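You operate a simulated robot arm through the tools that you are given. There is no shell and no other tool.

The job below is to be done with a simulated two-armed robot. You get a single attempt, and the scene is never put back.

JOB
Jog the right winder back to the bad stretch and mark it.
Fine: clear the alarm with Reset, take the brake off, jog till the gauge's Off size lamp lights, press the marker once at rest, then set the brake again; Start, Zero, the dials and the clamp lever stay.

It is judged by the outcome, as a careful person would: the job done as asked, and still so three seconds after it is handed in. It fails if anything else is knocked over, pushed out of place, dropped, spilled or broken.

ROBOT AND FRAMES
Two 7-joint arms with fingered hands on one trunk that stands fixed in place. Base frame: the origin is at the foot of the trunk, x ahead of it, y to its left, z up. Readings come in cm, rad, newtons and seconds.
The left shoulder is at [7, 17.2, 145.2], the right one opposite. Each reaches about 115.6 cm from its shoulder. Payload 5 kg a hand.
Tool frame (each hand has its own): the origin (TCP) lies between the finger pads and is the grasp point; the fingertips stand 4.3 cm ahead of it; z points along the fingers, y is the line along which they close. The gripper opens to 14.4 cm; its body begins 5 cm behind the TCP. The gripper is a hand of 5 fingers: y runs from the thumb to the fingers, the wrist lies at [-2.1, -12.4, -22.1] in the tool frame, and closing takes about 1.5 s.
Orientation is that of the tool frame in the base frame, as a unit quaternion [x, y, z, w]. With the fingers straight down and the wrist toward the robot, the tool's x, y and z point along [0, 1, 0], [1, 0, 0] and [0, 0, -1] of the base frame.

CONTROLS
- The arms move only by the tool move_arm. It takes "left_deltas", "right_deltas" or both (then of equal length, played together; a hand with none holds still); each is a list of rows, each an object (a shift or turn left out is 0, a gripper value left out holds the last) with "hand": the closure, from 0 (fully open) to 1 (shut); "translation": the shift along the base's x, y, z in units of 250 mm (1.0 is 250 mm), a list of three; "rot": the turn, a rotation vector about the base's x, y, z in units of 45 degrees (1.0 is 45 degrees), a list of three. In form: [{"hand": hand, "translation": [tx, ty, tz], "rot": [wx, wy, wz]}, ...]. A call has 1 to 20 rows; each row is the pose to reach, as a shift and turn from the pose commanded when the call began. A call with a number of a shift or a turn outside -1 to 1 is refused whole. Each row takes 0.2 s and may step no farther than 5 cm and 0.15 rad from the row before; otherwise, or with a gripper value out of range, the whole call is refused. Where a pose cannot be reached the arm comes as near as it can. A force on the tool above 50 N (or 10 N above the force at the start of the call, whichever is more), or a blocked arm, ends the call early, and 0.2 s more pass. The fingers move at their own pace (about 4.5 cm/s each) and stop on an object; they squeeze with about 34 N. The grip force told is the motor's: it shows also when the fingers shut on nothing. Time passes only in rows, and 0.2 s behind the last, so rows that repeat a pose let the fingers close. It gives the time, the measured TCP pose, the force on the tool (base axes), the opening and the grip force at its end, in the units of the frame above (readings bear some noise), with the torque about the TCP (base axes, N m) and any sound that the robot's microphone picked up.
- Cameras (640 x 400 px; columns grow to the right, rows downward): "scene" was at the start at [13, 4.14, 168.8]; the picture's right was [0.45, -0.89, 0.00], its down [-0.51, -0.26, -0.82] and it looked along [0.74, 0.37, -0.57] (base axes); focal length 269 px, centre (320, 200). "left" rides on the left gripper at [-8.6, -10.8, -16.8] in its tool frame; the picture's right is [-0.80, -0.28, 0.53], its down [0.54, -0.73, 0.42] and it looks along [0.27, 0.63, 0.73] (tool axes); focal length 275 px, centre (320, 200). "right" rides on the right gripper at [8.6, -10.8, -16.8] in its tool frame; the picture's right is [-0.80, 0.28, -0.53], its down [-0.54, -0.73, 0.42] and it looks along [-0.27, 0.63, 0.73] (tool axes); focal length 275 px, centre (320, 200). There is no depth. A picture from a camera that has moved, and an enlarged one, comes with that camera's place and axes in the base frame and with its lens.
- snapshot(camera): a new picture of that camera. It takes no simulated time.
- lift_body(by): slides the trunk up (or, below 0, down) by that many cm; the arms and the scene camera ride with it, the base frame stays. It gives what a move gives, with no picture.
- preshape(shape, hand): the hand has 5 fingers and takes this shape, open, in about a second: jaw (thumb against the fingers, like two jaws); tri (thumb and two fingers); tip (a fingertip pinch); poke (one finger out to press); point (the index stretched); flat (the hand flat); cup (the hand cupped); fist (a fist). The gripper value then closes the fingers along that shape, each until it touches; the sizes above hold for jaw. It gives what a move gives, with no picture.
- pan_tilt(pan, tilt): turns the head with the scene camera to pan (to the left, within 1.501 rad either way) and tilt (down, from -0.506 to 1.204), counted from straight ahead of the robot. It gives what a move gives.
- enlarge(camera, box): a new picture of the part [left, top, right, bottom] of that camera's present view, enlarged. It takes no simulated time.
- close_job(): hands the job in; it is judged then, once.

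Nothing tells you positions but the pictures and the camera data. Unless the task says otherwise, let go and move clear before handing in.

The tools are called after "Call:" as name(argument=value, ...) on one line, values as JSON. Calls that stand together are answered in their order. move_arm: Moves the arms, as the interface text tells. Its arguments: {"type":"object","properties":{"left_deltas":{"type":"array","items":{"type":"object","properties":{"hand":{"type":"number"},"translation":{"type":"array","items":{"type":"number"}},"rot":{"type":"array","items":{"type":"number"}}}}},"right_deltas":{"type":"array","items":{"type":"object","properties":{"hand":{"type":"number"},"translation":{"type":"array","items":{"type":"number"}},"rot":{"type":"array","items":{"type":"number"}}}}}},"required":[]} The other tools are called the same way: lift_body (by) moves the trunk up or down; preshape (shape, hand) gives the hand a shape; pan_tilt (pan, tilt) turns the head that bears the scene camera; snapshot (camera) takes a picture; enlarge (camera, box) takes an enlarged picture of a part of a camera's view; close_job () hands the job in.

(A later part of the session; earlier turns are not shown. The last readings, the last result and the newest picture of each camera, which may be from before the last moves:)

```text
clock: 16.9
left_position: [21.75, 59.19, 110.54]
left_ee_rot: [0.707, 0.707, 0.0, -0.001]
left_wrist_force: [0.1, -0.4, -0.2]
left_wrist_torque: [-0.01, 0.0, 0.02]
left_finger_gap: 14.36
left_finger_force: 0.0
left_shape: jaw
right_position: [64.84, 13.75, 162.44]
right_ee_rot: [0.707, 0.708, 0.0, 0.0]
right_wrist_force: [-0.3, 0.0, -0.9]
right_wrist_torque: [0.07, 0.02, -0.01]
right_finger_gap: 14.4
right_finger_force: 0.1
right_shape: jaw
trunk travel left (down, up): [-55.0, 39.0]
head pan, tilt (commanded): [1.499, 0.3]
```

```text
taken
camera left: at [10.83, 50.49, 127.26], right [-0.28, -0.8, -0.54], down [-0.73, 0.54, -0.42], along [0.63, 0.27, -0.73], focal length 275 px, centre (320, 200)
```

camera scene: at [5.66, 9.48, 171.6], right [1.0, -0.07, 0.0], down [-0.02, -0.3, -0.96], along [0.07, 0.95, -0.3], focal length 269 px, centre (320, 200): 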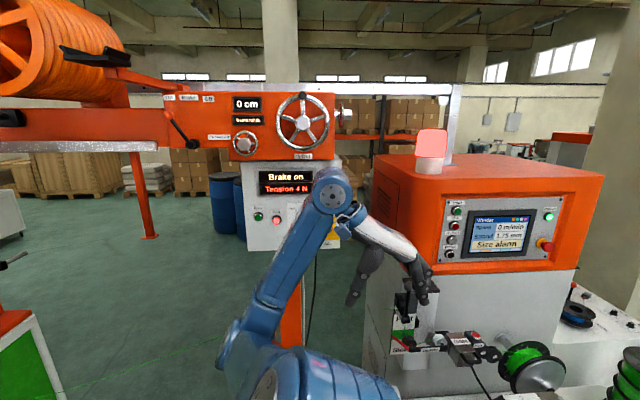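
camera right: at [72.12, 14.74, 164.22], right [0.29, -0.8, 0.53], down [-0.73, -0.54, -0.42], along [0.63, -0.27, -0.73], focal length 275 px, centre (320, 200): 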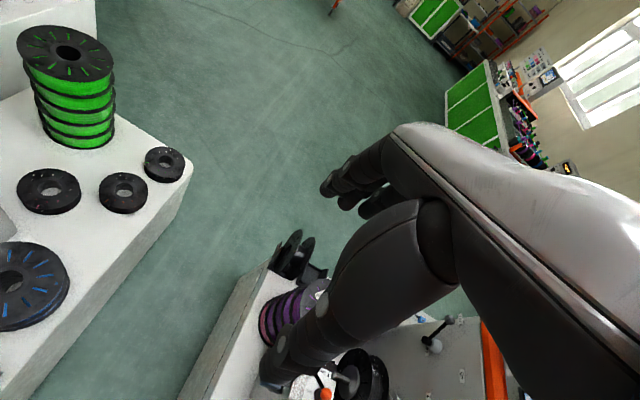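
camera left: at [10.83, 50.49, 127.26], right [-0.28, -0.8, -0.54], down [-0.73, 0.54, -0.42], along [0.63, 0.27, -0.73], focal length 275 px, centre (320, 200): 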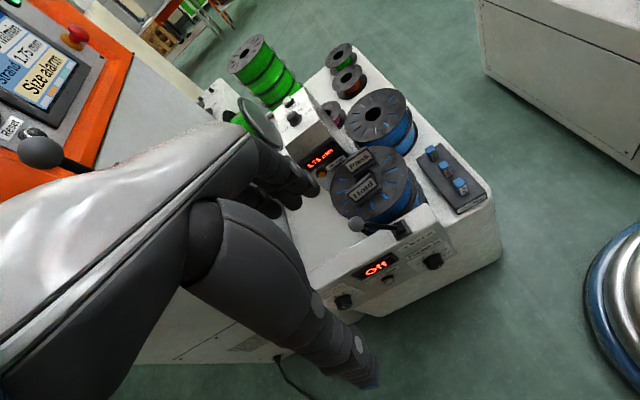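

Call:
enlarge(camera="left", box=[320, 200, 470, 320])

Call:
enlarge(camera="left", box=[270, 80, 380, 190])

Call:
enlarge(camera="left", box=[0, 100, 110, 200])

Call:
pan_tilt(pan=1.0, tilt=0.6)

Call:
snapshot(camera="scene")

```text
3.33 times, centred on (395, 260) of left
camera zoom: at [10.83, 50.49, 127.26], right [-0.28, -0.8, -0.54], down [-0.73, 0.54, -0.42], along [0.63, 0.27, -0.73], focal length 918 px, centre (70, 0)
```

zoom: 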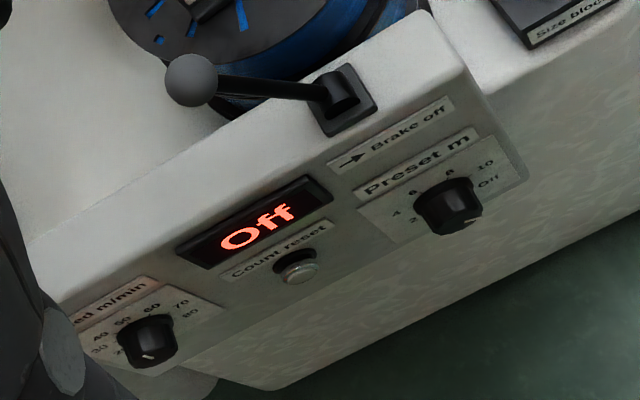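

```text
3.64 times, centred on (325, 135) of left
camera zoom: at [10.83, 50.49, 127.26], right [-0.28, -0.8, -0.54], down [-0.73, 0.54, -0.42], along [0.63, 0.27, -0.73], focal length 1001 px, centre (302, 436)
```

zoom: 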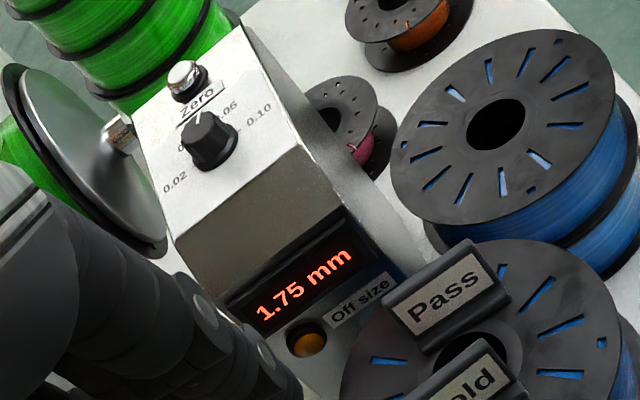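

```text
4.00 times, centred on (55, 150) of left
camera zoom: at [10.83, 50.49, 127.26], right [-0.28, -0.8, -0.54], down [-0.73, 0.54, -0.42], along [0.63, 0.27, -0.73], focal length 1101 px, centre (1380, 400)
```

zoom: 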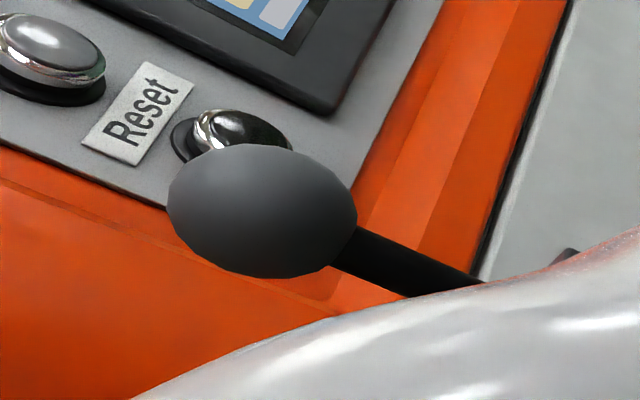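

```text
clock: 17.8
left_position: [21.7, 59.3, 110.45]
left_ee_rot: [0.707, 0.707, 0.0, 0.0]
left_wrist_force: [0.5, 0.1, 0.3]
left_wrist_torque: [-0.02, 0.03, -0.02]
left_finger_gap: 14.38
left_finger_force: 0.0
left_shape: jaw
right_position: [65.0, 13.77, 162.49]
right_ee_rot: [0.706, 0.708, 0.0, 0.0]
right_wrist_force: [-0.1, -0.1, -0.5]
right_wrist_torque: [0.01, -0.04, 0.01]
right_finger_gap: 14.39
right_finger_force: 0.0
right_shape: jaw
trunk travel left (down, up): [-55.0, 39.0]
head pan, tilt (commanded): [1.0, 0.6]
```

```text
taken
camera scene: at [9.87, 7.62, 168.83], right [0.84, -0.54, 0.0], down [-0.3, -0.48, -0.83], along [0.44, 0.69, -0.56], focal length 269 px, centre (320, 200)
```

scene: 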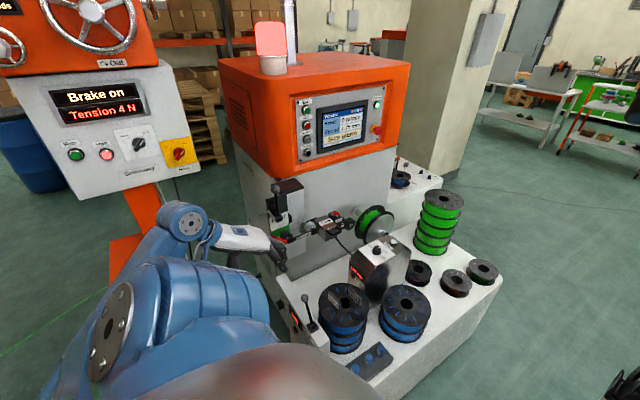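

The front panel reads "→ Brake off" over the lever, with arrow toward -y, so that lever is the brake (now tipped to +y, at about [36, 56, 78], ball at [37, 62, 84]) and the ball lever at [36, 75, 125] is the clamp. The panel is vertical near y≈91, with Reset ≈[57.8, 91.8, 124.7] and Jog back ≈[57.5, 91.4, 130.7]. I'll raise the left hand and turn the fingers toward +y.

Call:
move_arm(left_deltas=[{"translation": [0, -0.03, 0.16], "rot": [0.16, 0, 0]}, {"translation": [0, -0.06, 0.33], "rot": [0.33, 0, 0]}, {"translation": [0, -0.1, 0.5], "rot": [0.5, 0, 0]}, {"translation": [0, -0.13, 0.67], "rot": [0.67, 0, 0]}, {"translation": [0, -0.16, 0.84], "rot": [0.84, 0, 0]}, {"translation": [0, -0.2, 1.0], "rot": [1.0, 0, 0]}])

Call:
snapshot(camera="scene")

```text
clock: 19.2
left_position: [23.95, 69.72, 144.38]
left_ee_rot: [0.656, 0.653, 0.267, -0.269]
left_wrist_force: [-0.7, 1.3, -0.3]
left_wrist_torque: [0.0, -0.02, 0.0]
left_finger_gap: 14.36
left_finger_force: 0.0
left_shape: jaw
left hand out of reach, approached as far as the arm can: row 1, 2, 3, 4, 5, 6
right_position: [65.09, 13.78, 162.35]
right_ee_rot: [0.707, 0.708, 0.0, -0.001]
right_wrist_force: [1.0, -0.2, -1.4]
right_wrist_torque: [0.01, 0.06, 0.03]
right_finger_gap: 14.39
right_finger_force: 0.0
right_shape: jaw
trunk travel left (down, up): [-55.0, 39.0]
head pan, tilt (commanded): [1.0, 0.6]
```

```text
taken
camera scene: at [10.01, 7.55, 168.81], right [0.84, -0.54, 0.0], down [-0.31, -0.48, -0.82], along [0.44, 0.69, -0.57], focal length 269 px, centre (320, 200)
```

scene: 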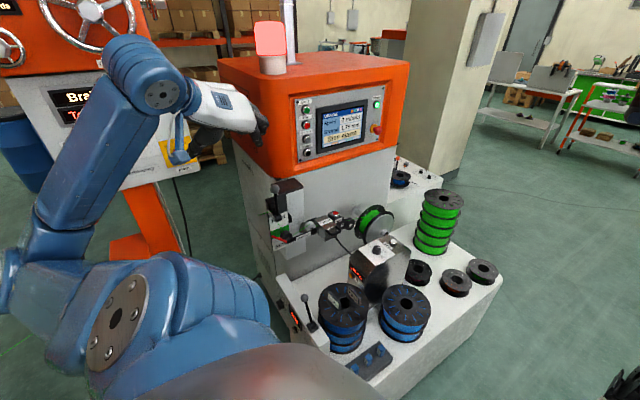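

The arm was near its folding limit so it landed at [24, 70, 144], half rotated and clear of everything. I'll move outward in +x while finishing the turn.

Call:
move_arm(left_deltas=[{"translation": [0.15, -0.07, 0.0], "rot": [0.14, 0, 0]}, {"translation": [0.3, -0.14, 0.0], "rot": [0.28, 0, 0]}, {"translation": [0.45, -0.21, 0.0], "rot": [0.42, 0, 0]}, {"translation": [0.6, -0.28, 0.0], "rot": [0.56, 0, 0]}, {"translation": [0.75, -0.35, 0.0], "rot": [0.7, 0, 0]}, {"translation": [0.88, -0.4, 0], "rot": [0.85, 0, 0]}, {"translation": [1.0, -0.4, 0], "rot": [1.0, 0, 0]}])

Call:
preshape(shape="poke", hand="left")

Call:
snapshot(camera="scene")

Call:
snapshot(camera="left")

```text
clock: 20.8
left_position: [51.29, 61.44, 144.34]
left_ee_rot: [-0.498, -0.501, -0.5, 0.501]
left_wrist_force: [-0.5, -0.7, -0.2]
left_wrist_torque: [0.02, -0.04, 0.01]
left_finger_gap: 14.4
left_finger_force: 0.1
left_shape: jaw
left hand out of reach, approached as far as the arm can: row 1, 2, 3, 4, 5, 6, 7
right_position: [64.9, 13.84, 162.49]
right_ee_rot: [0.707, 0.707, 0.0, 0.0]
right_wrist_force: [0.4, 0.0, 0.4]
right_wrist_torque: [0.02, -0.01, -0.02]
right_finger_gap: 14.4
right_finger_force: 0.0
right_shape: jaw
trunk travel left (down, up): [-55.0, 39.0]
head pan, tilt (commanded): [1.0, 0.6]
```

```text
clock: 21.7
left_position: [51.3, 61.36, 144.4]
left_ee_rot: [0.499, 0.501, 0.5, -0.5]
left_wrist_force: [-0.8, 0.3, -0.4]
left_wrist_torque: [-0.02, 0.03, 0.0]
left_finger_gap: 0.0
left_finger_force: 0.0
left_shape: poke
right_position: [64.89, 13.74, 162.46]
right_ee_rot: [0.706, 0.708, -0.001, 0.0]
right_wrist_force: [-0.1, 0.1, -0.3]
right_wrist_torque: [-0.02, 0.0, 0.0]
right_finger_gap: 14.38
right_finger_force: 0.1
right_shape: jaw
trunk travel left (down, up): [-55.0, 39.0]
head pan, tilt (commanded): [1.0, 0.6]
```

```text
taken
camera scene: at [9.88, 7.62, 168.83], right [0.84, -0.54, 0.0], down [-0.31, -0.48, -0.82], along [0.45, 0.69, -0.57], focal length 269 px, centre (320, 200)
```

scene: 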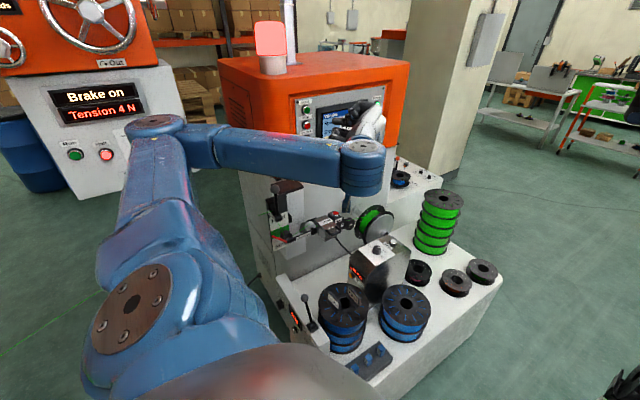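

```text
taken
camera left: at [40.47, 44.53, 135.84], right [-0.29, 0.53, -0.8], down [-0.73, 0.42, 0.54], along [0.63, 0.73, 0.27], focal length 275 px, centre (320, 200)
```

left: 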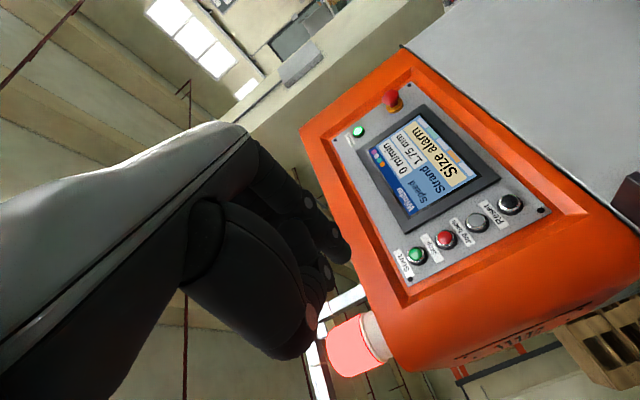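

The fingers now point at the panel and the hand camera sees the screen and all the buttons. I'll zoom in to find the poking fingertip.

Call:
enlarge(camera="left", box=[180, 130, 400, 390])

Call:
enlarge(camera="scene", box=[280, 70, 420, 220])

Call:
enlarge(camera="left", box=[330, 70, 590, 310])

```text
1.54 times, centred on (290, 260) of left
camera zoom: at [40.47, 44.53, 135.84], right [-0.29, 0.53, -0.8], down [-0.73, 0.42, 0.54], along [0.63, 0.73, 0.27], focal length 424 px, centre (366, 108)
```

zoom: 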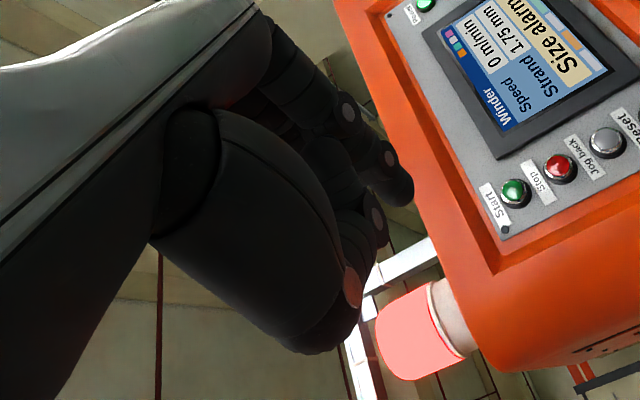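

```text
2.67 times, centred on (350, 145) of scene
camera zoom: at [9.88, 7.62, 168.83], right [0.84, -0.54, 0.0], down [-0.31, -0.48, -0.82], along [0.45, 0.69, -0.57], focal length 718 px, centre (240, 347)
```

zoom: 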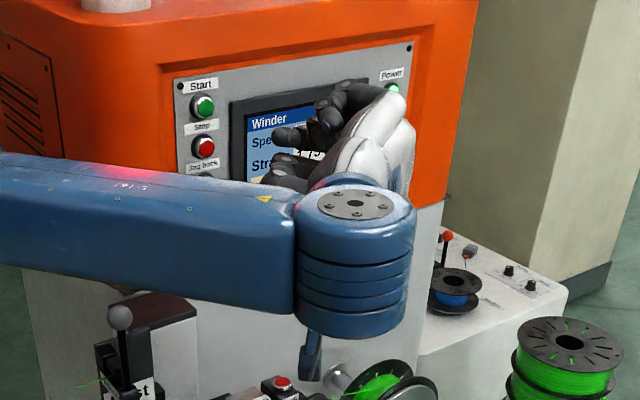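

```text
1.67 times, centred on (460, 190) of left
camera zoom: at [40.47, 44.53, 135.84], right [-0.29, 0.53, -0.8], down [-0.73, 0.42, 0.54], along [0.63, 0.73, 0.27], focal length 459 px, centre (87, 217)
```

zoom: 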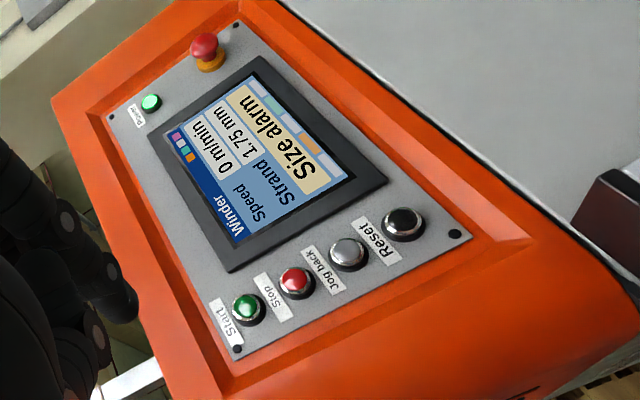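

The index tip sits at roughly [-0.5, 2, 6.8] in the tool frame. I'll roll the hand 45° about +y so the wrist and forearm ride higher, clear of the clamp lever, and move to a pre-press point in front of Reset.

Call:
move_arm(left_deltas=[{"translation": [0.025, 0.03, -0.08], "rot": [0, 0.16, 0]}, {"translation": [0.05, 0.06, -0.17], "rot": [0, 0.33, 0]}, {"translation": [0.075, 0.1, -0.26], "rot": [0, 0.5, 0]}, {"translation": [0.1, 0.14, -0.36], "rot": [0, 0.67, 0]}, {"translation": [0.125, 0.18, -0.46], "rot": [0, 0.84, 0]}, {"translation": [0.148, 0.22, -0.56], "rot": [0, 1.0, 0]}])

Call:
snapshot(camera="scene")

Call:
snapshot(camera="left")

```text
clock: 23.1
left_position: [55.02, 67.0, 130.32]
left_ee_rot: [-0.654, -0.27, -0.268, 0.654]
left_wrist_force: [1.2, -0.1, -0.8]
left_wrist_torque: [0.05, 0.01, 0.04]
left_finger_gap: 0.0
left_finger_force: 0.2
left_shape: poke
right_position: [65.19, 13.79, 162.4]
right_ee_rot: [0.707, 0.708, -0.001, -0.001]
right_wrist_force: [0.4, -0.4, -0.1]
right_wrist_torque: [0.01, 0.03, 0.05]
right_finger_gap: 14.38
right_finger_force: 0.0
right_shape: jaw
trunk travel left (down, up): [-55.0, 39.0]
head pan, tilt (commanded): [1.0, 0.6]
```

```text
taken
camera scene: at [10.01, 7.57, 168.82], right [0.84, -0.54, 0.0], down [-0.31, -0.48, -0.82], along [0.44, 0.69, -0.57], focal length 269 px, centre (320, 200)
```

scene: 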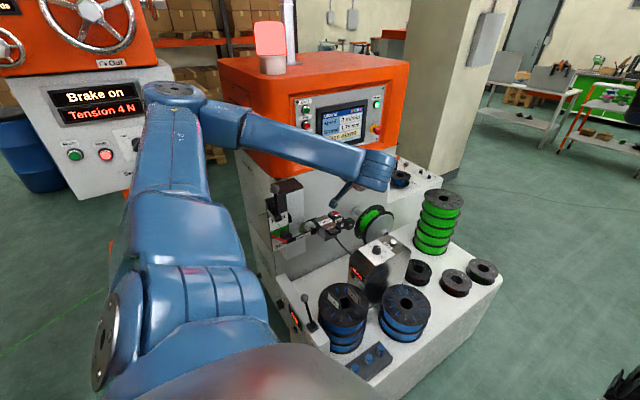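

```text
taken
camera left: at [41.36, 50.15, 132.17], right [-0.77, 0.53, -0.36], down [-0.13, 0.42, 0.9], along [0.63, 0.73, -0.26], focal length 275 px, centre (320, 200)
```

left: 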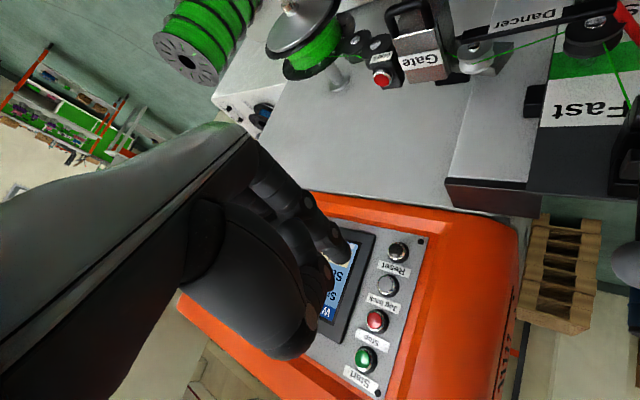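

All the controls are visible with wide clearance. Reset reads about [58.3, 91.8, 123.8]; I'll approach to a few cm short of it and check fingertip alignment.

Call:
move_arm(left_deltas=[{"translation": [0.03, 0.13, -0.06]}, {"translation": [0.06, 0.26, -0.12]}, {"translation": [0.09, 0.39, -0.184]}, {"translation": [0.09, 0.52, -0.184]}])

Call:
snapshot(camera="left")

Call:
enlarge(camera="scene", box=[270, 70, 410, 220])

```text
clock: 24.1
left_position: [57.13, 80.01, 125.58]
left_ee_rot: [0.654, 0.267, 0.269, -0.654]
left_wrist_force: [-4.5, -4.0, -19.2]
left_wrist_torque: [1.71, -0.02, -0.43]
left_finger_gap: 0.01
left_finger_force: 0.1
left_shape: poke
right_position: [64.82, 13.84, 162.56]
right_ee_rot: [0.706, 0.708, 0.001, 0.001]
right_wrist_force: [-0.9, -1.9, 1.2]
right_wrist_torque: [0.09, -0.07, 0.0]
right_finger_gap: 14.41
right_finger_force: 0.0
right_shape: jaw
trunk travel left (down, up): [-55.0, 39.0]
head pan, tilt (commanded): [1.0, 0.6]
```

```text
taken
camera left: at [43.34, 63.17, 127.43], right [-0.77, 0.54, -0.35], down [-0.12, 0.42, 0.9], along [0.63, 0.73, -0.26], focal length 275 px, centre (320, 200)
```

left: 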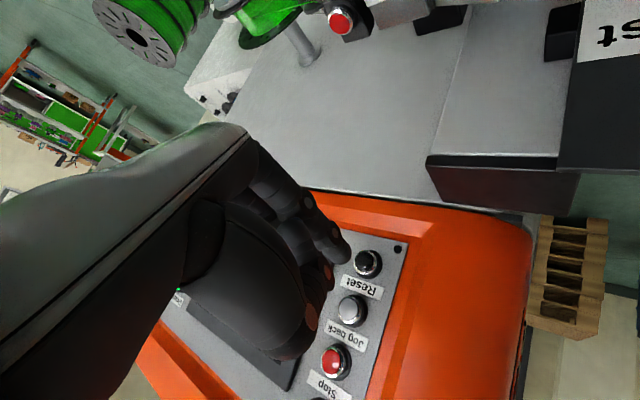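

```text
2.67 times, centred on (340, 145) of scene
camera zoom: at [9.68, 7.68, 168.82], right [0.84, -0.54, 0.0], down [-0.3, -0.48, -0.83], along [0.45, 0.69, -0.56], focal length 718 px, centre (267, 347)
```

zoom: 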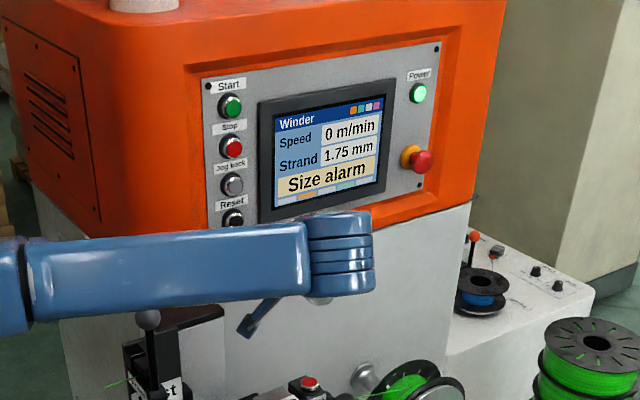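

The move ended with an unexpected -19 N vertical reading. I'll hold still for a moment and read again before going on.

Call:
move_arm(left_deltas=[{"translation": [0, 0, 0]}, {"translation": [0, 0, 0]}, {"translation": [0, 0, 0]}])

Call:
enlarge(camera="left", box=[280, 160, 440, 360])

```text
clock: 24.9
left_position: [57.2, 80.01, 125.94]
left_ee_rot: [0.653, 0.272, 0.27, -0.653]
left_wrist_force: [-1.1, 1.2, -1.0]
left_wrist_torque: [-0.02, 0.0, 0.0]
left_finger_gap: 0.02
left_finger_force: 0.1
left_shape: poke
right_position: [64.96, 13.91, 162.39]
right_ee_rot: [0.707, 0.708, 0.0, 0.0]
right_wrist_force: [-0.1, -0.1, 0.1]
right_wrist_torque: [-0.05, 0.01, -0.01]
right_finger_gap: 14.41
right_finger_force: 0.1
right_shape: jaw
trunk travel left (down, up): [-55.0, 39.0]
head pan, tilt (commanded): [1.0, 0.6]
```

```text
2.00 times, centred on (360, 260) of left
camera zoom: at [43.54, 63.2, 127.57], right [-0.76, 0.53, -0.36], down [-0.13, 0.42, 0.9], along [0.63, 0.73, -0.25], focal length 551 px, centre (240, 80)
```

zoom: 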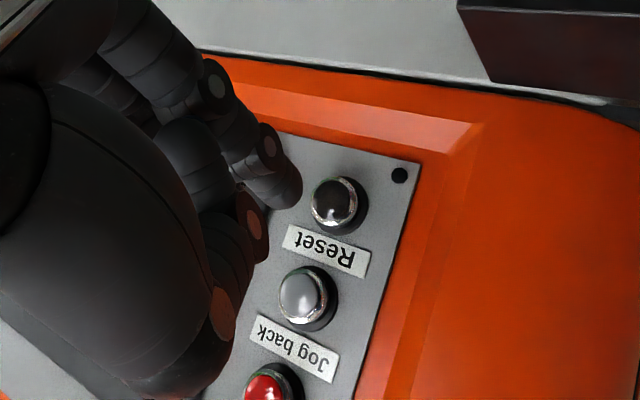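

The reading was only a transient; forces are back near zero. The fingertip is about 4–5 cm short of Reset and slightly to its -x side, so I'll correct and advance.

Call:
move_arm(left_deltas=[{"translation": [0.012, 0.05, -0.01]}, {"translation": [0.025, 0.09, -0.02]}, {"translation": [0.03, 0.12, -0.02]}, {"translation": [0.03, 0.12, -0.02]}])

Call:
enlarge(camera="left", box=[280, 160, 440, 360])

```text
clock: 25.9
left_position: [58.14, 82.94, 125.41]
left_ee_rot: [0.654, 0.27, 0.271, -0.653]
left_wrist_force: [-0.2, -0.8, 0.9]
left_wrist_torque: [-0.02, 0.01, -0.07]
left_finger_gap: 0.01
left_finger_force: 0.0
left_shape: poke
right_position: [64.97, 13.63, 162.42]
right_ee_rot: [0.707, 0.708, 0.0, 0.0]
right_wrist_force: [-0.1, 0.1, 0.3]
right_wrist_torque: [-0.03, -0.01, 0.01]
right_finger_gap: 14.4
right_finger_force: 0.1
right_shape: jaw
trunk travel left (down, up): [-55.0, 39.0]
head pan, tilt (commanded): [1.0, 0.6]
```

```text
2.00 times, centred on (360, 260) of left
camera zoom: at [44.26, 66.15, 127.08], right [-0.76, 0.53, -0.36], down [-0.13, 0.42, 0.9], along [0.63, 0.73, -0.25], focal length 551 px, centre (240, 80)
```

zoom: 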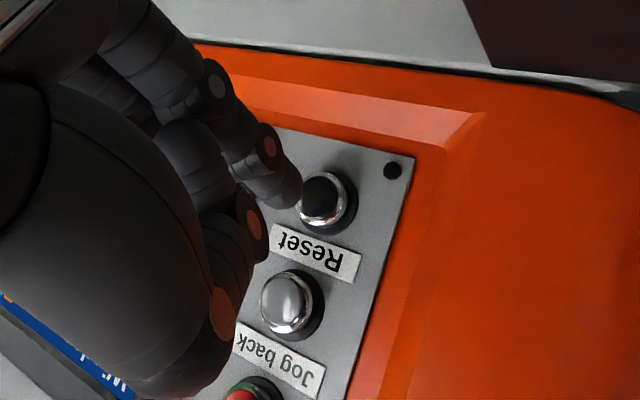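

The fingertip is lined up with Reset, about 2.5 cm off. I'll press on in half-centimetre steps.

Call:
move_arm(left_deltas=[{"translation": [0, 0.02, -0.008]}, {"translation": [0, 0.04, -0.008]}, {"translation": [0, 0.06, -0.008]}, {"translation": [0, 0.08, -0.008]}])

Call:
enlarge(camera="left", box=[280, 160, 440, 360])

```text
clock: 26.9
left_position: [58.14, 85.07, 125.04]
left_ee_rot: [0.653, 0.27, 0.27, -0.653]
left_wrist_force: [0.7, -0.5, 0.5]
left_wrist_torque: [-0.02, 0.02, -0.01]
left_finger_gap: 0.0
left_finger_force: 0.1
left_shape: poke
right_position: [65.01, 13.8, 162.42]
right_ee_rot: [0.706, 0.708, -0.001, 0.0]
right_wrist_force: [-0.1, 0.9, 0.1]
right_wrist_torque: [-0.02, 0.04, 0.0]
right_finger_gap: 14.38
right_finger_force: 0.1
right_shape: jaw
trunk travel left (down, up): [-55.0, 39.0]
head pan, tilt (commanded): [1.0, 0.6]
```

```text
2.00 times, centred on (360, 260) of left
camera zoom: at [44.37, 68.19, 126.83], right [-0.76, 0.53, -0.36], down [-0.13, 0.42, 0.9], along [0.63, 0.73, -0.25], focal length 551 px, centre (240, 80)
```

zoom: 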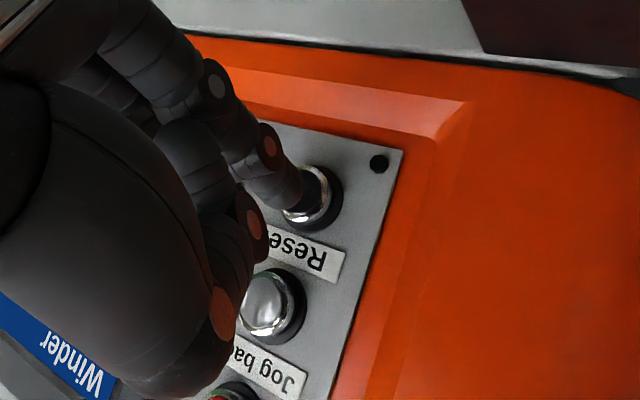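

The tip overlaps the Reset cap with no contact yet. I'll keep advancing gently.

Call:
move_arm(left_deltas=[{"translation": [0, 0.012, 0]}, {"translation": [0, 0.024, 0]}, {"translation": [0, 0.036, 0]}, {"translation": [0, 0.048, 0]}])

Call:
enlarge(camera="left", box=[280, 160, 440, 360])

Call:
enlarge(camera="scene", box=[270, 70, 410, 220])

```text
clock: 27.9
left_position: [58.08, 86.17, 125.19]
left_ee_rot: [0.653, 0.271, 0.271, -0.653]
left_wrist_force: [-0.5, -0.2, 0.3]
left_wrist_torque: [-0.01, 0.01, 0.0]
left_finger_gap: 0.0
left_finger_force: 0.0
left_shape: poke
right_position: [65.03, 13.74, 162.34]
right_ee_rot: [0.707, 0.707, 0.0, 0.001]
right_wrist_force: [-0.2, -0.1, -0.3]
right_wrist_torque: [-0.01, 0.02, 0.0]
right_finger_gap: 14.38
right_finger_force: 0.0
right_shape: jaw
trunk travel left (down, up): [-55.0, 39.0]
head pan, tilt (commanded): [1.0, 0.6]
```

```text
2.00 times, centred on (360, 260) of left
camera zoom: at [44.37, 69.38, 126.9], right [-0.76, 0.53, -0.36], down [-0.13, 0.42, 0.9], along [0.63, 0.73, -0.25], focal length 551 px, centre (240, 80)
```

zoom: 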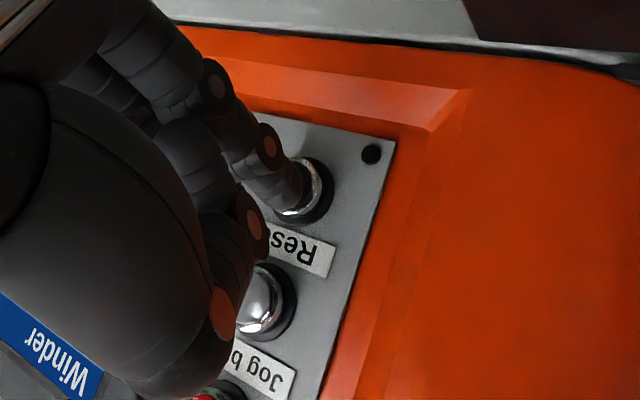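

```text
2.67 times, centred on (340, 145) of scene
camera zoom: at [9.88, 7.63, 168.83], right [0.84, -0.54, 0.0], down [-0.31, -0.48, -0.82], along [0.45, 0.69, -0.57], focal length 718 px, centre (267, 347)
```

zoom: 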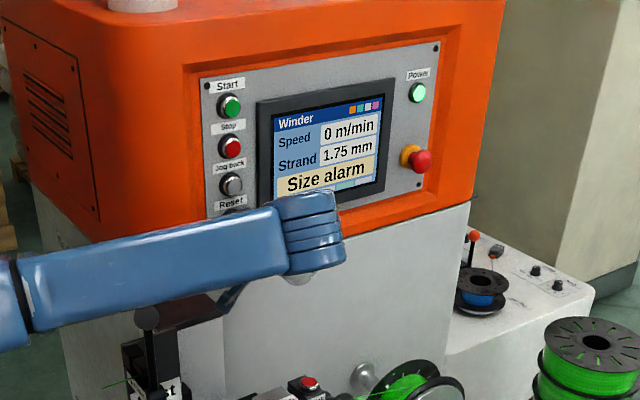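

Still no contact; the button lies slightly deeper than I estimated. Continuing gently in the same line.

Call:
move_arm(left_deltas=[{"translation": [0, 0.01, 0]}, {"translation": [0, 0.02, 0]}, {"translation": [0, 0.03, 0]}])

Call:
enlarge(camera="left", box=[280, 160, 440, 360])

Call:
enlarge(camera="scene", box=[270, 70, 410, 220])

```text
clock: 28.7
left_position: [58.05, 86.94, 125.09]
left_ee_rot: [0.654, 0.27, 0.269, -0.654]
left_wrist_force: [-1.1, 0.3, 0.3]
left_wrist_torque: [-0.01, 0.03, -0.04]
left_finger_gap: 0.02
left_finger_force: 0.0
left_shape: poke
right_position: [65.02, 13.76, 162.38]
right_ee_rot: [0.706, 0.708, 0.0, 0.0]
right_wrist_force: [0.0, 0.2, 0.3]
right_wrist_torque: [0.01, 0.01, 0.04]
right_finger_gap: 14.39
right_finger_force: 0.1
right_shape: jaw
trunk travel left (down, up): [-55.0, 39.0]
head pan, tilt (commanded): [1.0, 0.6]
```

```text
2.00 times, centred on (360, 260) of left
camera zoom: at [44.33, 70.14, 126.87], right [-0.76, 0.53, -0.36], down [-0.13, 0.42, 0.9], along [0.63, 0.73, -0.25], focal length 551 px, centre (240, 80)
```

zoom: 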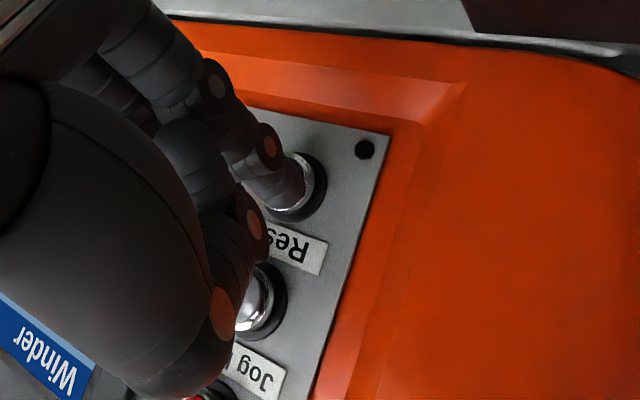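

```text
2.67 times, centred on (340, 145) of scene
camera zoom: at [9.88, 7.63, 168.83], right [0.84, -0.54, 0.0], down [-0.31, -0.48, -0.82], along [0.45, 0.69, -0.57], focal length 718 px, centre (267, 347)
```

zoom: 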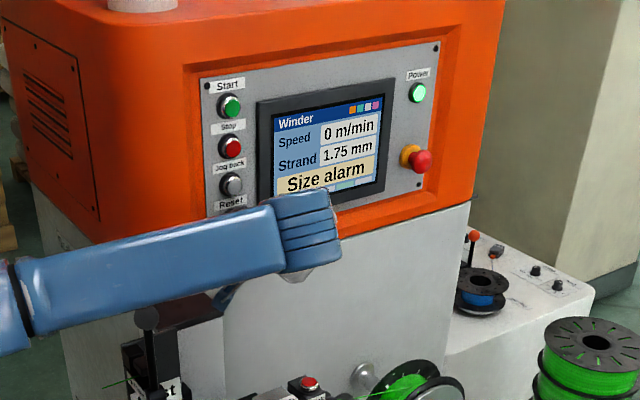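

Re-triangulating puts the Reset cap nearer [59.6, 94.9, 123.5], about 1.3 cm beyond the tip. I'll continue in small steps with a slight x/z correction.

Call:
move_arm(left_deltas=[{"translation": [0.006, 0.012, -0.005]}, {"translation": [0.012, 0.024, -0.01]}, {"translation": [0.012, 0.036, -0.01]}, {"translation": [0.012, 0.048, -0.01]}])

Call:
enlarge(camera="left", box=[280, 160, 440, 360])

Call:
enlarge(camera="scene", box=[270, 70, 410, 220])

```text
clock: 29.7
left_position: [58.58, 88.15, 124.96]
left_ee_rot: [0.653, 0.271, 0.27, -0.653]
left_wrist_force: [-0.8, -0.3, -0.9]
left_wrist_torque: [0.01, -0.02, -0.03]
left_finger_gap: 0.0
left_finger_force: 0.0
left_shape: poke
right_position: [65.07, 13.77, 162.45]
right_ee_rot: [0.706, 0.708, 0.0, 0.0]
right_wrist_force: [0.9, -0.6, 0.1]
right_wrist_torque: [0.0, 0.01, -0.03]
right_finger_gap: 14.39
right_finger_force: 0.1
right_shape: jaw
trunk travel left (down, up): [-55.0, 39.0]
head pan, tilt (commanded): [1.0, 0.6]
```

```text
2.00 times, centred on (360, 260) of left
camera zoom: at [44.8, 71.3, 126.55], right [-0.76, 0.53, -0.36], down [-0.13, 0.42, 0.9], along [0.63, 0.73, -0.25], focal length 551 px, centre (240, 80)
```

zoom: 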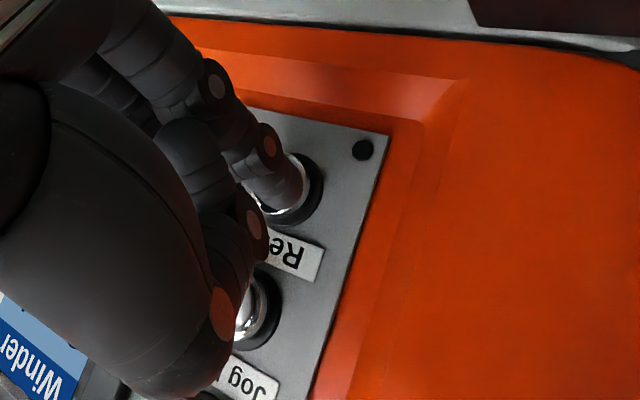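

```text
2.67 times, centred on (340, 145) of scene
camera zoom: at [9.88, 7.62, 168.83], right [0.84, -0.54, 0.0], down [-0.31, -0.48, -0.82], along [0.45, 0.69, -0.57], focal length 718 px, centre (267, 347)
```

zoom: 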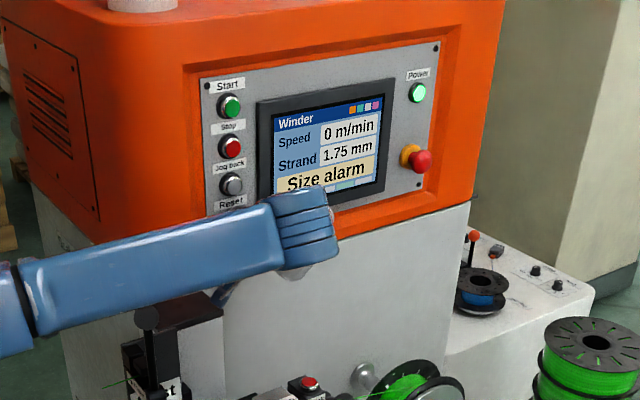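

Still no contact force. Before going on, I'll check the forearm's clearance to the clamp lever.

Call:
snapshot(camera="scene")

Call:
enlarge(camera="scene", box=[230, 130, 350, 250])

Call:
snapshot(camera="left")

```text
taken
camera scene: at [9.88, 7.62, 168.83], right [0.84, -0.54, 0.0], down [-0.31, -0.48, -0.82], along [0.45, 0.69, -0.57], focal length 269 px, centre (320, 200)
```

scene: 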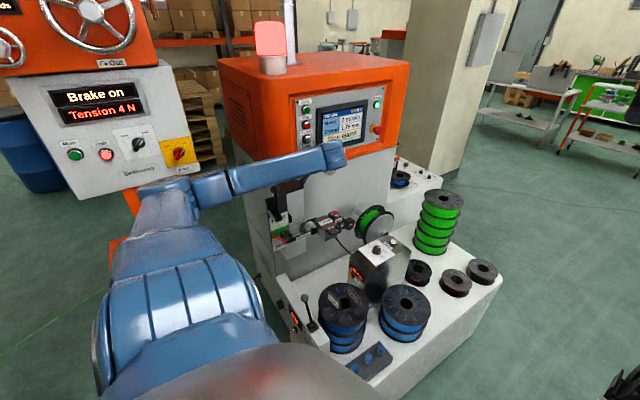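

```text
3.33 times, centred on (290, 190) of scene
camera zoom: at [9.88, 7.62, 168.83], right [0.84, -0.54, 0.0], down [-0.31, -0.48, -0.82], along [0.45, 0.69, -0.57], focal length 898 px, centre (420, 233)
```

zoom: 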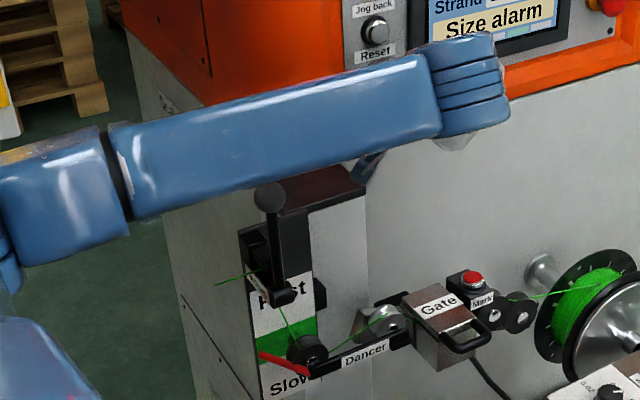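

```text
taken
camera left: at [44.8, 71.3, 126.55], right [-0.76, 0.53, -0.36], down [-0.13, 0.42, 0.9], along [0.63, 0.73, -0.25], focal length 275 px, centre (320, 200)
```

left: 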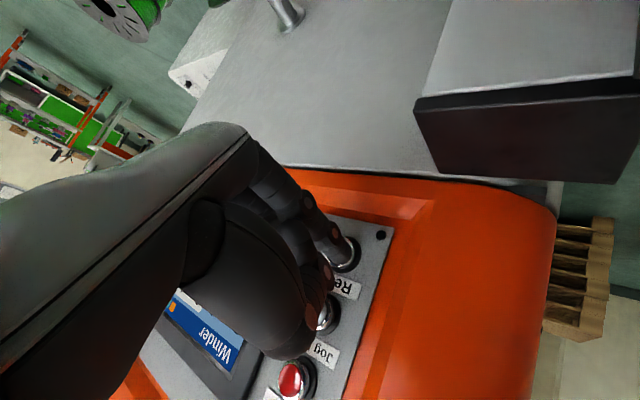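

The forearm passes well above and in front of the clamp ball, so there is plenty of clearance. I'll continue toward contact.

Call:
move_arm(left_deltas=[{"translation": [0, 0.01, 0]}, {"translation": [0, 0.02, 0]}, {"translation": [0, 0.03, 0]}])

Call:
enlarge(camera="scene", box=[270, 70, 410, 220])

Call:
enlarge(camera="left", box=[280, 180, 400, 330])

```text
clock: 30.5
left_position: [58.59, 88.72, 124.96]
left_ee_rot: [-0.653, -0.27, -0.271, 0.653]
left_wrist_force: [-2.0, -9.0, -1.7]
left_wrist_torque: [-0.19, -0.01, 0.09]
left_finger_gap: 0.0
left_finger_force: 0.1
left_shape: poke
right_position: [65.07, 13.56, 162.45]
right_ee_rot: [0.707, 0.707, 0.001, -0.001]
right_wrist_force: [-0.1, 0.5, 0.5]
right_wrist_torque: [0.01, 0.02, -0.01]
right_finger_gap: 14.39
right_finger_force: 0.0
right_shape: jaw
trunk travel left (down, up): [-55.0, 39.0]
head pan, tilt (commanded): [1.0, 0.6]
heard: click
```

```text
2.67 times, centred on (340, 145) of scene
camera zoom: at [9.86, 7.38, 168.83], right [0.84, -0.54, 0.0], down [-0.31, -0.47, -0.83], along [0.45, 0.69, -0.56], focal length 718 px, centre (267, 347)
```

zoom: 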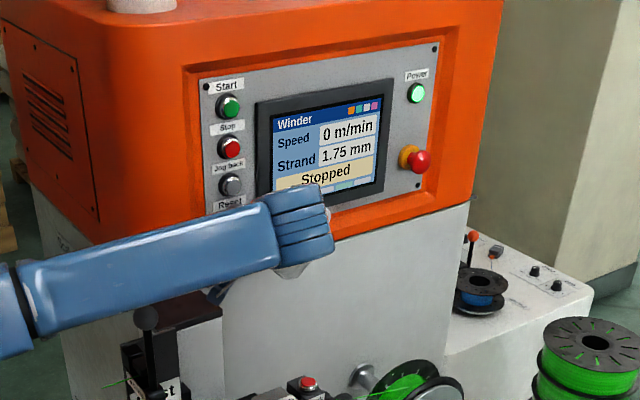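

```text
2.67 times, centred on (340, 255) of left
camera zoom: at [44.76, 71.82, 126.63], right [-0.76, 0.53, -0.36], down [-0.13, 0.42, 0.9], along [0.63, 0.73, -0.25], focal length 734 px, centre (267, 53)
```

zoom: 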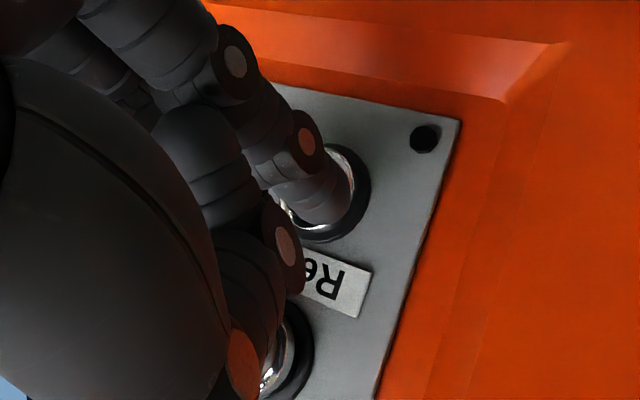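

A click was heard and the screen now reads "Stopped", so the alarm is cleared. I'll back the finger straight off Reset.

Call:
move_arm(left_deltas=[{"translation": [0, -0.04, 0]}, {"translation": [0, -0.16, 0]}, {"translation": [0, -0.32, 0.02]}, {"translation": [0, -0.48, 0.05]}, {"translation": [-0.05, -0.64, 0.1]}, {"translation": [-0.1, -0.8, 0.15]}])

Call:
snapshot(camera="scene")

Call:
enlarge(camera="scene", box=[220, 10, 400, 190])

Call:
snapshot(camera="left")

```text
clock: 31.9
left_position: [56.02, 68.43, 128.81]
left_ee_rot: [-0.653, -0.271, -0.27, 0.654]
left_wrist_force: [-0.3, -0.7, 0.2]
left_wrist_torque: [0.04, -0.01, -0.03]
left_finger_gap: 0.0
left_finger_force: 0.0
left_shape: poke
right_position: [65.12, 13.58, 162.41]
right_ee_rot: [0.706, 0.708, 0.001, -0.001]
right_wrist_force: [-0.2, 0.0, -0.2]
right_wrist_torque: [0.01, 0.04, 0.0]
right_finger_gap: 14.41
right_finger_force: 0.0
right_shape: jaw
trunk travel left (down, up): [-55.0, 39.0]
head pan, tilt (commanded): [1.0, 0.6]
```

```text
taken
camera scene: at [9.85, 7.39, 168.84], right [0.84, -0.54, 0.0], down [-0.3, -0.47, -0.83], along [0.45, 0.7, -0.56], focal length 269 px, centre (320, 200)
```

scene: 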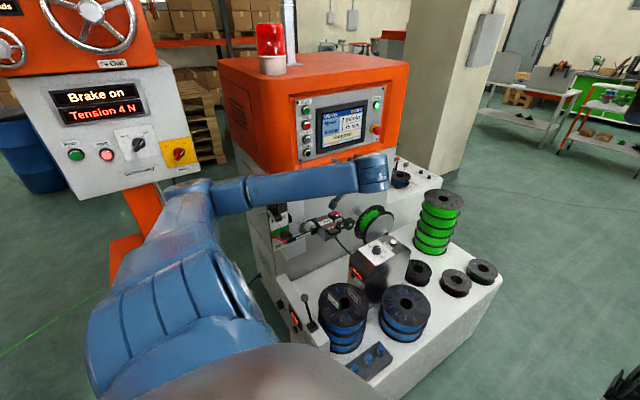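

```text
2.22 times, centred on (310, 100) of scene
camera zoom: at [9.85, 7.39, 168.84], right [0.84, -0.54, 0.0], down [-0.3, -0.47, -0.83], along [0.45, 0.7, -0.56], focal length 598 px, centre (342, 422)
```

zoom: 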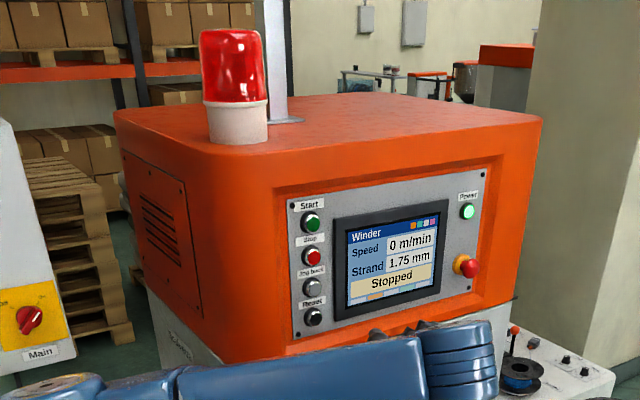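

```text
taken
camera left: at [42.26, 51.72, 130.46], right [-0.76, 0.53, -0.36], down [-0.13, 0.42, 0.9], along [0.63, 0.73, -0.25], focal length 275 px, centre (320, 200)
```

left: 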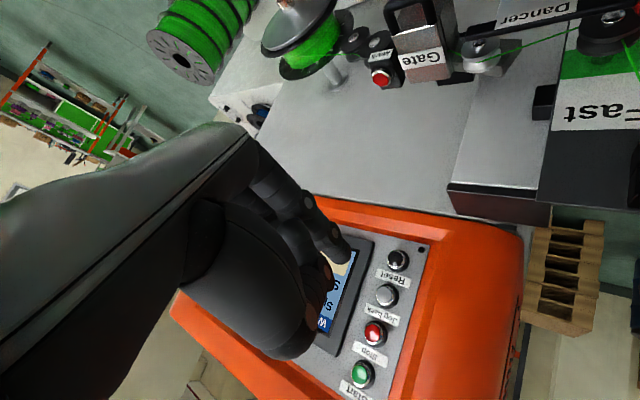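

The beacon is out and the screen says "Stopped". Next is the brake lever: I'll swing the hand back and around so the finger points forward and down in front of the front panel.

Call:
move_arm(left_deltas=[{"translation": [-0.1, -0.12, -0.05], "rot": [-0.12, -0.085, 0]}, {"translation": [-0.2, -0.25, -0.1], "rot": [-0.24, -0.17, 0]}, {"translation": [-0.3, -0.38, -0.16], "rot": [-0.36, -0.256, 0]}, {"translation": [-0.42, -0.5, -0.22], "rot": [-0.48, -0.342, 0]}, {"translation": [-0.53, -0.62, -0.28], "rot": [-0.6, -0.427, 0]}, {"translation": [-0.64, -0.72, -0.35], "rot": [-0.726, -0.513, 0]}])

Call:
snapshot(camera="scene")

```text
clock: 33.3
left_position: [49.08, 54.96, 117.27]
left_ee_rot: [0.742, 0.46, 0.307, -0.377]
left_wrist_force: [-0.3, -0.2, 0.0]
left_wrist_torque: [-0.02, 0.0, 0.01]
left_finger_gap: 0.01
left_finger_force: 0.1
left_shape: poke
left hand out of reach, approached as far as the arm can: row 4, 5, 6
right_position: [64.92, 13.77, 162.49]
right_ee_rot: [0.707, 0.707, 0.0, 0.001]
right_wrist_force: [-1.3, 0.2, 1.2]
right_wrist_torque: [0.01, 0.0, 0.0]
right_finger_gap: 14.4
right_finger_force: 0.1
right_shape: jaw
trunk travel left (down, up): [-55.0, 39.0]
head pan, tilt (commanded): [1.0, 0.6]
```

```text
taken
camera scene: at [9.77, 7.59, 168.85], right [0.84, -0.54, 0.0], down [-0.3, -0.48, -0.83], along [0.45, 0.69, -0.56], focal length 269 px, centre (320, 200)
```

scene: 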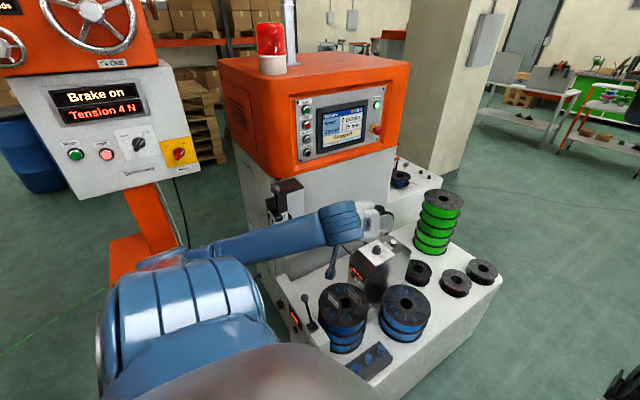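

The orientation is on track, though the arm can't fold that close in. I'll continue the turn while moving down and outward to stay within reach, still above the lever.

Call:
move_arm(left_deltas=[{"translation": [-0.11, 0.02, -0.12], "rot": [-0.12, -0.085, 0]}, {"translation": [-0.22, 0.04, -0.23], "rot": [-0.24, -0.17, 0]}, {"translation": [-0.34, 0.06, -0.35], "rot": [-0.36, -0.256, 0]}, {"translation": [-0.46, 0.08, -0.47], "rot": [-0.48, -0.342, 0]}, {"translation": [-0.57, 0.1, -0.58], "rot": [-0.6, -0.427, 0]}, {"translation": [-0.68, 0.12, -0.69], "rot": [-0.726, -0.513, 0]}])

Call:
snapshot(camera="scene")

Call:
snapshot(camera="left")

```text
clock: 34.7
left_position: [31.98, 58.13, 100.05]
left_ee_rot: [0.742, 0.593, 0.309, -0.056]
left_wrist_force: [0.0, -0.4, 0.5]
left_wrist_torque: [0.04, 0.04, 0.01]
left_finger_gap: 0.0
left_finger_force: 0.0
left_shape: poke
left hand out of reach, approached as far as the arm can: row 1, 2, 3
right_position: [64.89, 13.86, 162.44]
right_ee_rot: [0.707, 0.707, 0.0, 0.001]
right_wrist_force: [0.0, 0.2, 0.1]
right_wrist_torque: [0.01, -0.01, 0.01]
right_finger_gap: 14.35
right_finger_force: 0.0
right_shape: jaw
trunk travel left (down, up): [-55.0, 39.0]
head pan, tilt (commanded): [1.0, 0.6]
```

```text
taken
camera scene: at [9.76, 7.69, 168.83], right [0.84, -0.54, 0.0], down [-0.3, -0.48, -0.82], along [0.45, 0.69, -0.57], focal length 269 px, centre (320, 200)
```

scene: 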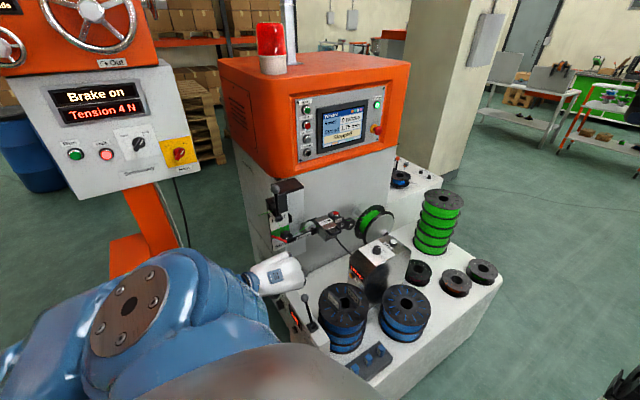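

```text
taken
camera left: at [14.51, 46.35, 106.03], right [-0.14, -0.35, -0.93], down [-0.44, 0.86, -0.26], along [0.89, 0.37, -0.27], focal length 275 px, centre (320, 200)
```

left: 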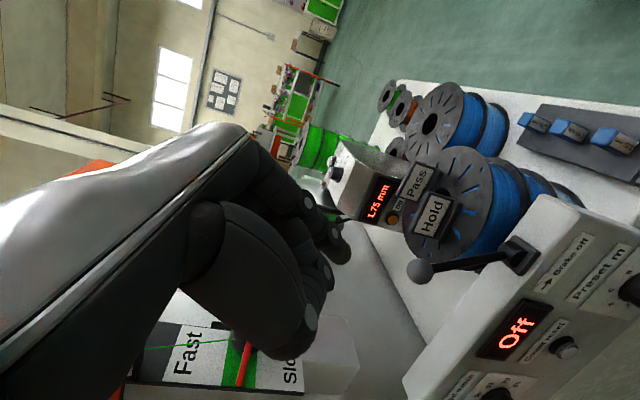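

The hand camera sees the brake lever clearly (ball ≈[37.3, 61.2, 84.6], pivot ≈[36.4, 55, 75.5]). I'll confirm the arrow's direction before pushing.

Call:
enlarge(camera="left", box=[400, 190, 640, 390])

Call:
enlarge(camera="left", box=[520, 220, 620, 320])

Call:
enlarge(camera="left", box=[260, 180, 380, 300])

```text
2.00 times, centred on (520, 290) of left
camera zoom: at [14.51, 46.35, 106.03], right [-0.14, -0.35, -0.93], down [-0.44, 0.86, -0.26], along [0.89, 0.37, -0.27], focal length 551 px, centre (-80, 20)
```

zoom: 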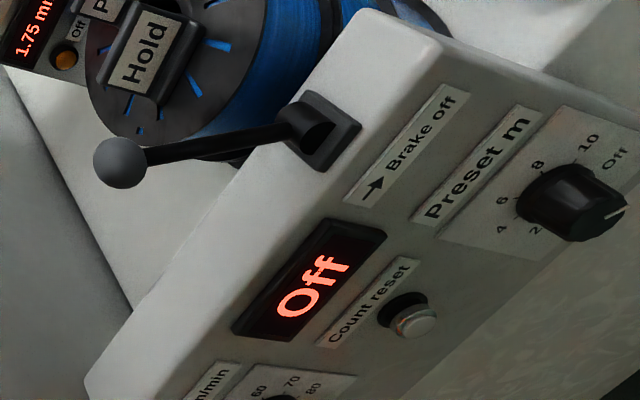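

```text
4.00 times, centred on (570, 270) of left
camera zoom: at [14.51, 46.35, 106.03], right [-0.14, -0.35, -0.93], down [-0.44, 0.86, -0.26], along [0.89, 0.37, -0.27], focal length 1101 px, centre (-680, -80)
```

zoom: 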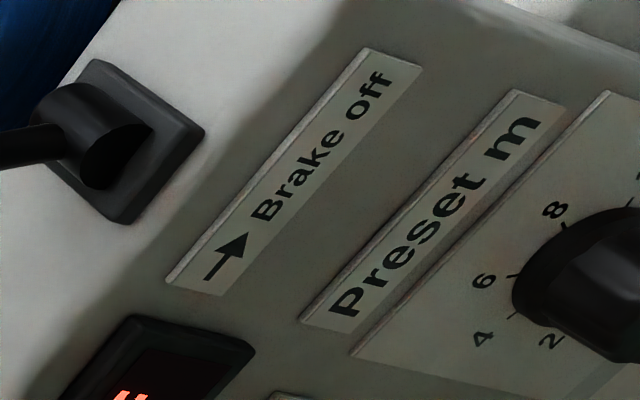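

```text
3.33 times, centred on (320, 240) of left
camera zoom: at [14.51, 46.35, 106.03], right [-0.14, -0.35, -0.93], down [-0.44, 0.86, -0.26], along [0.89, 0.37, -0.27], focal length 918 px, centre (320, 67)
```

zoom: 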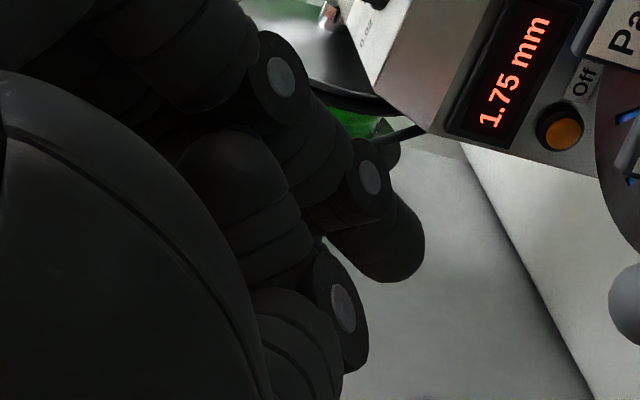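

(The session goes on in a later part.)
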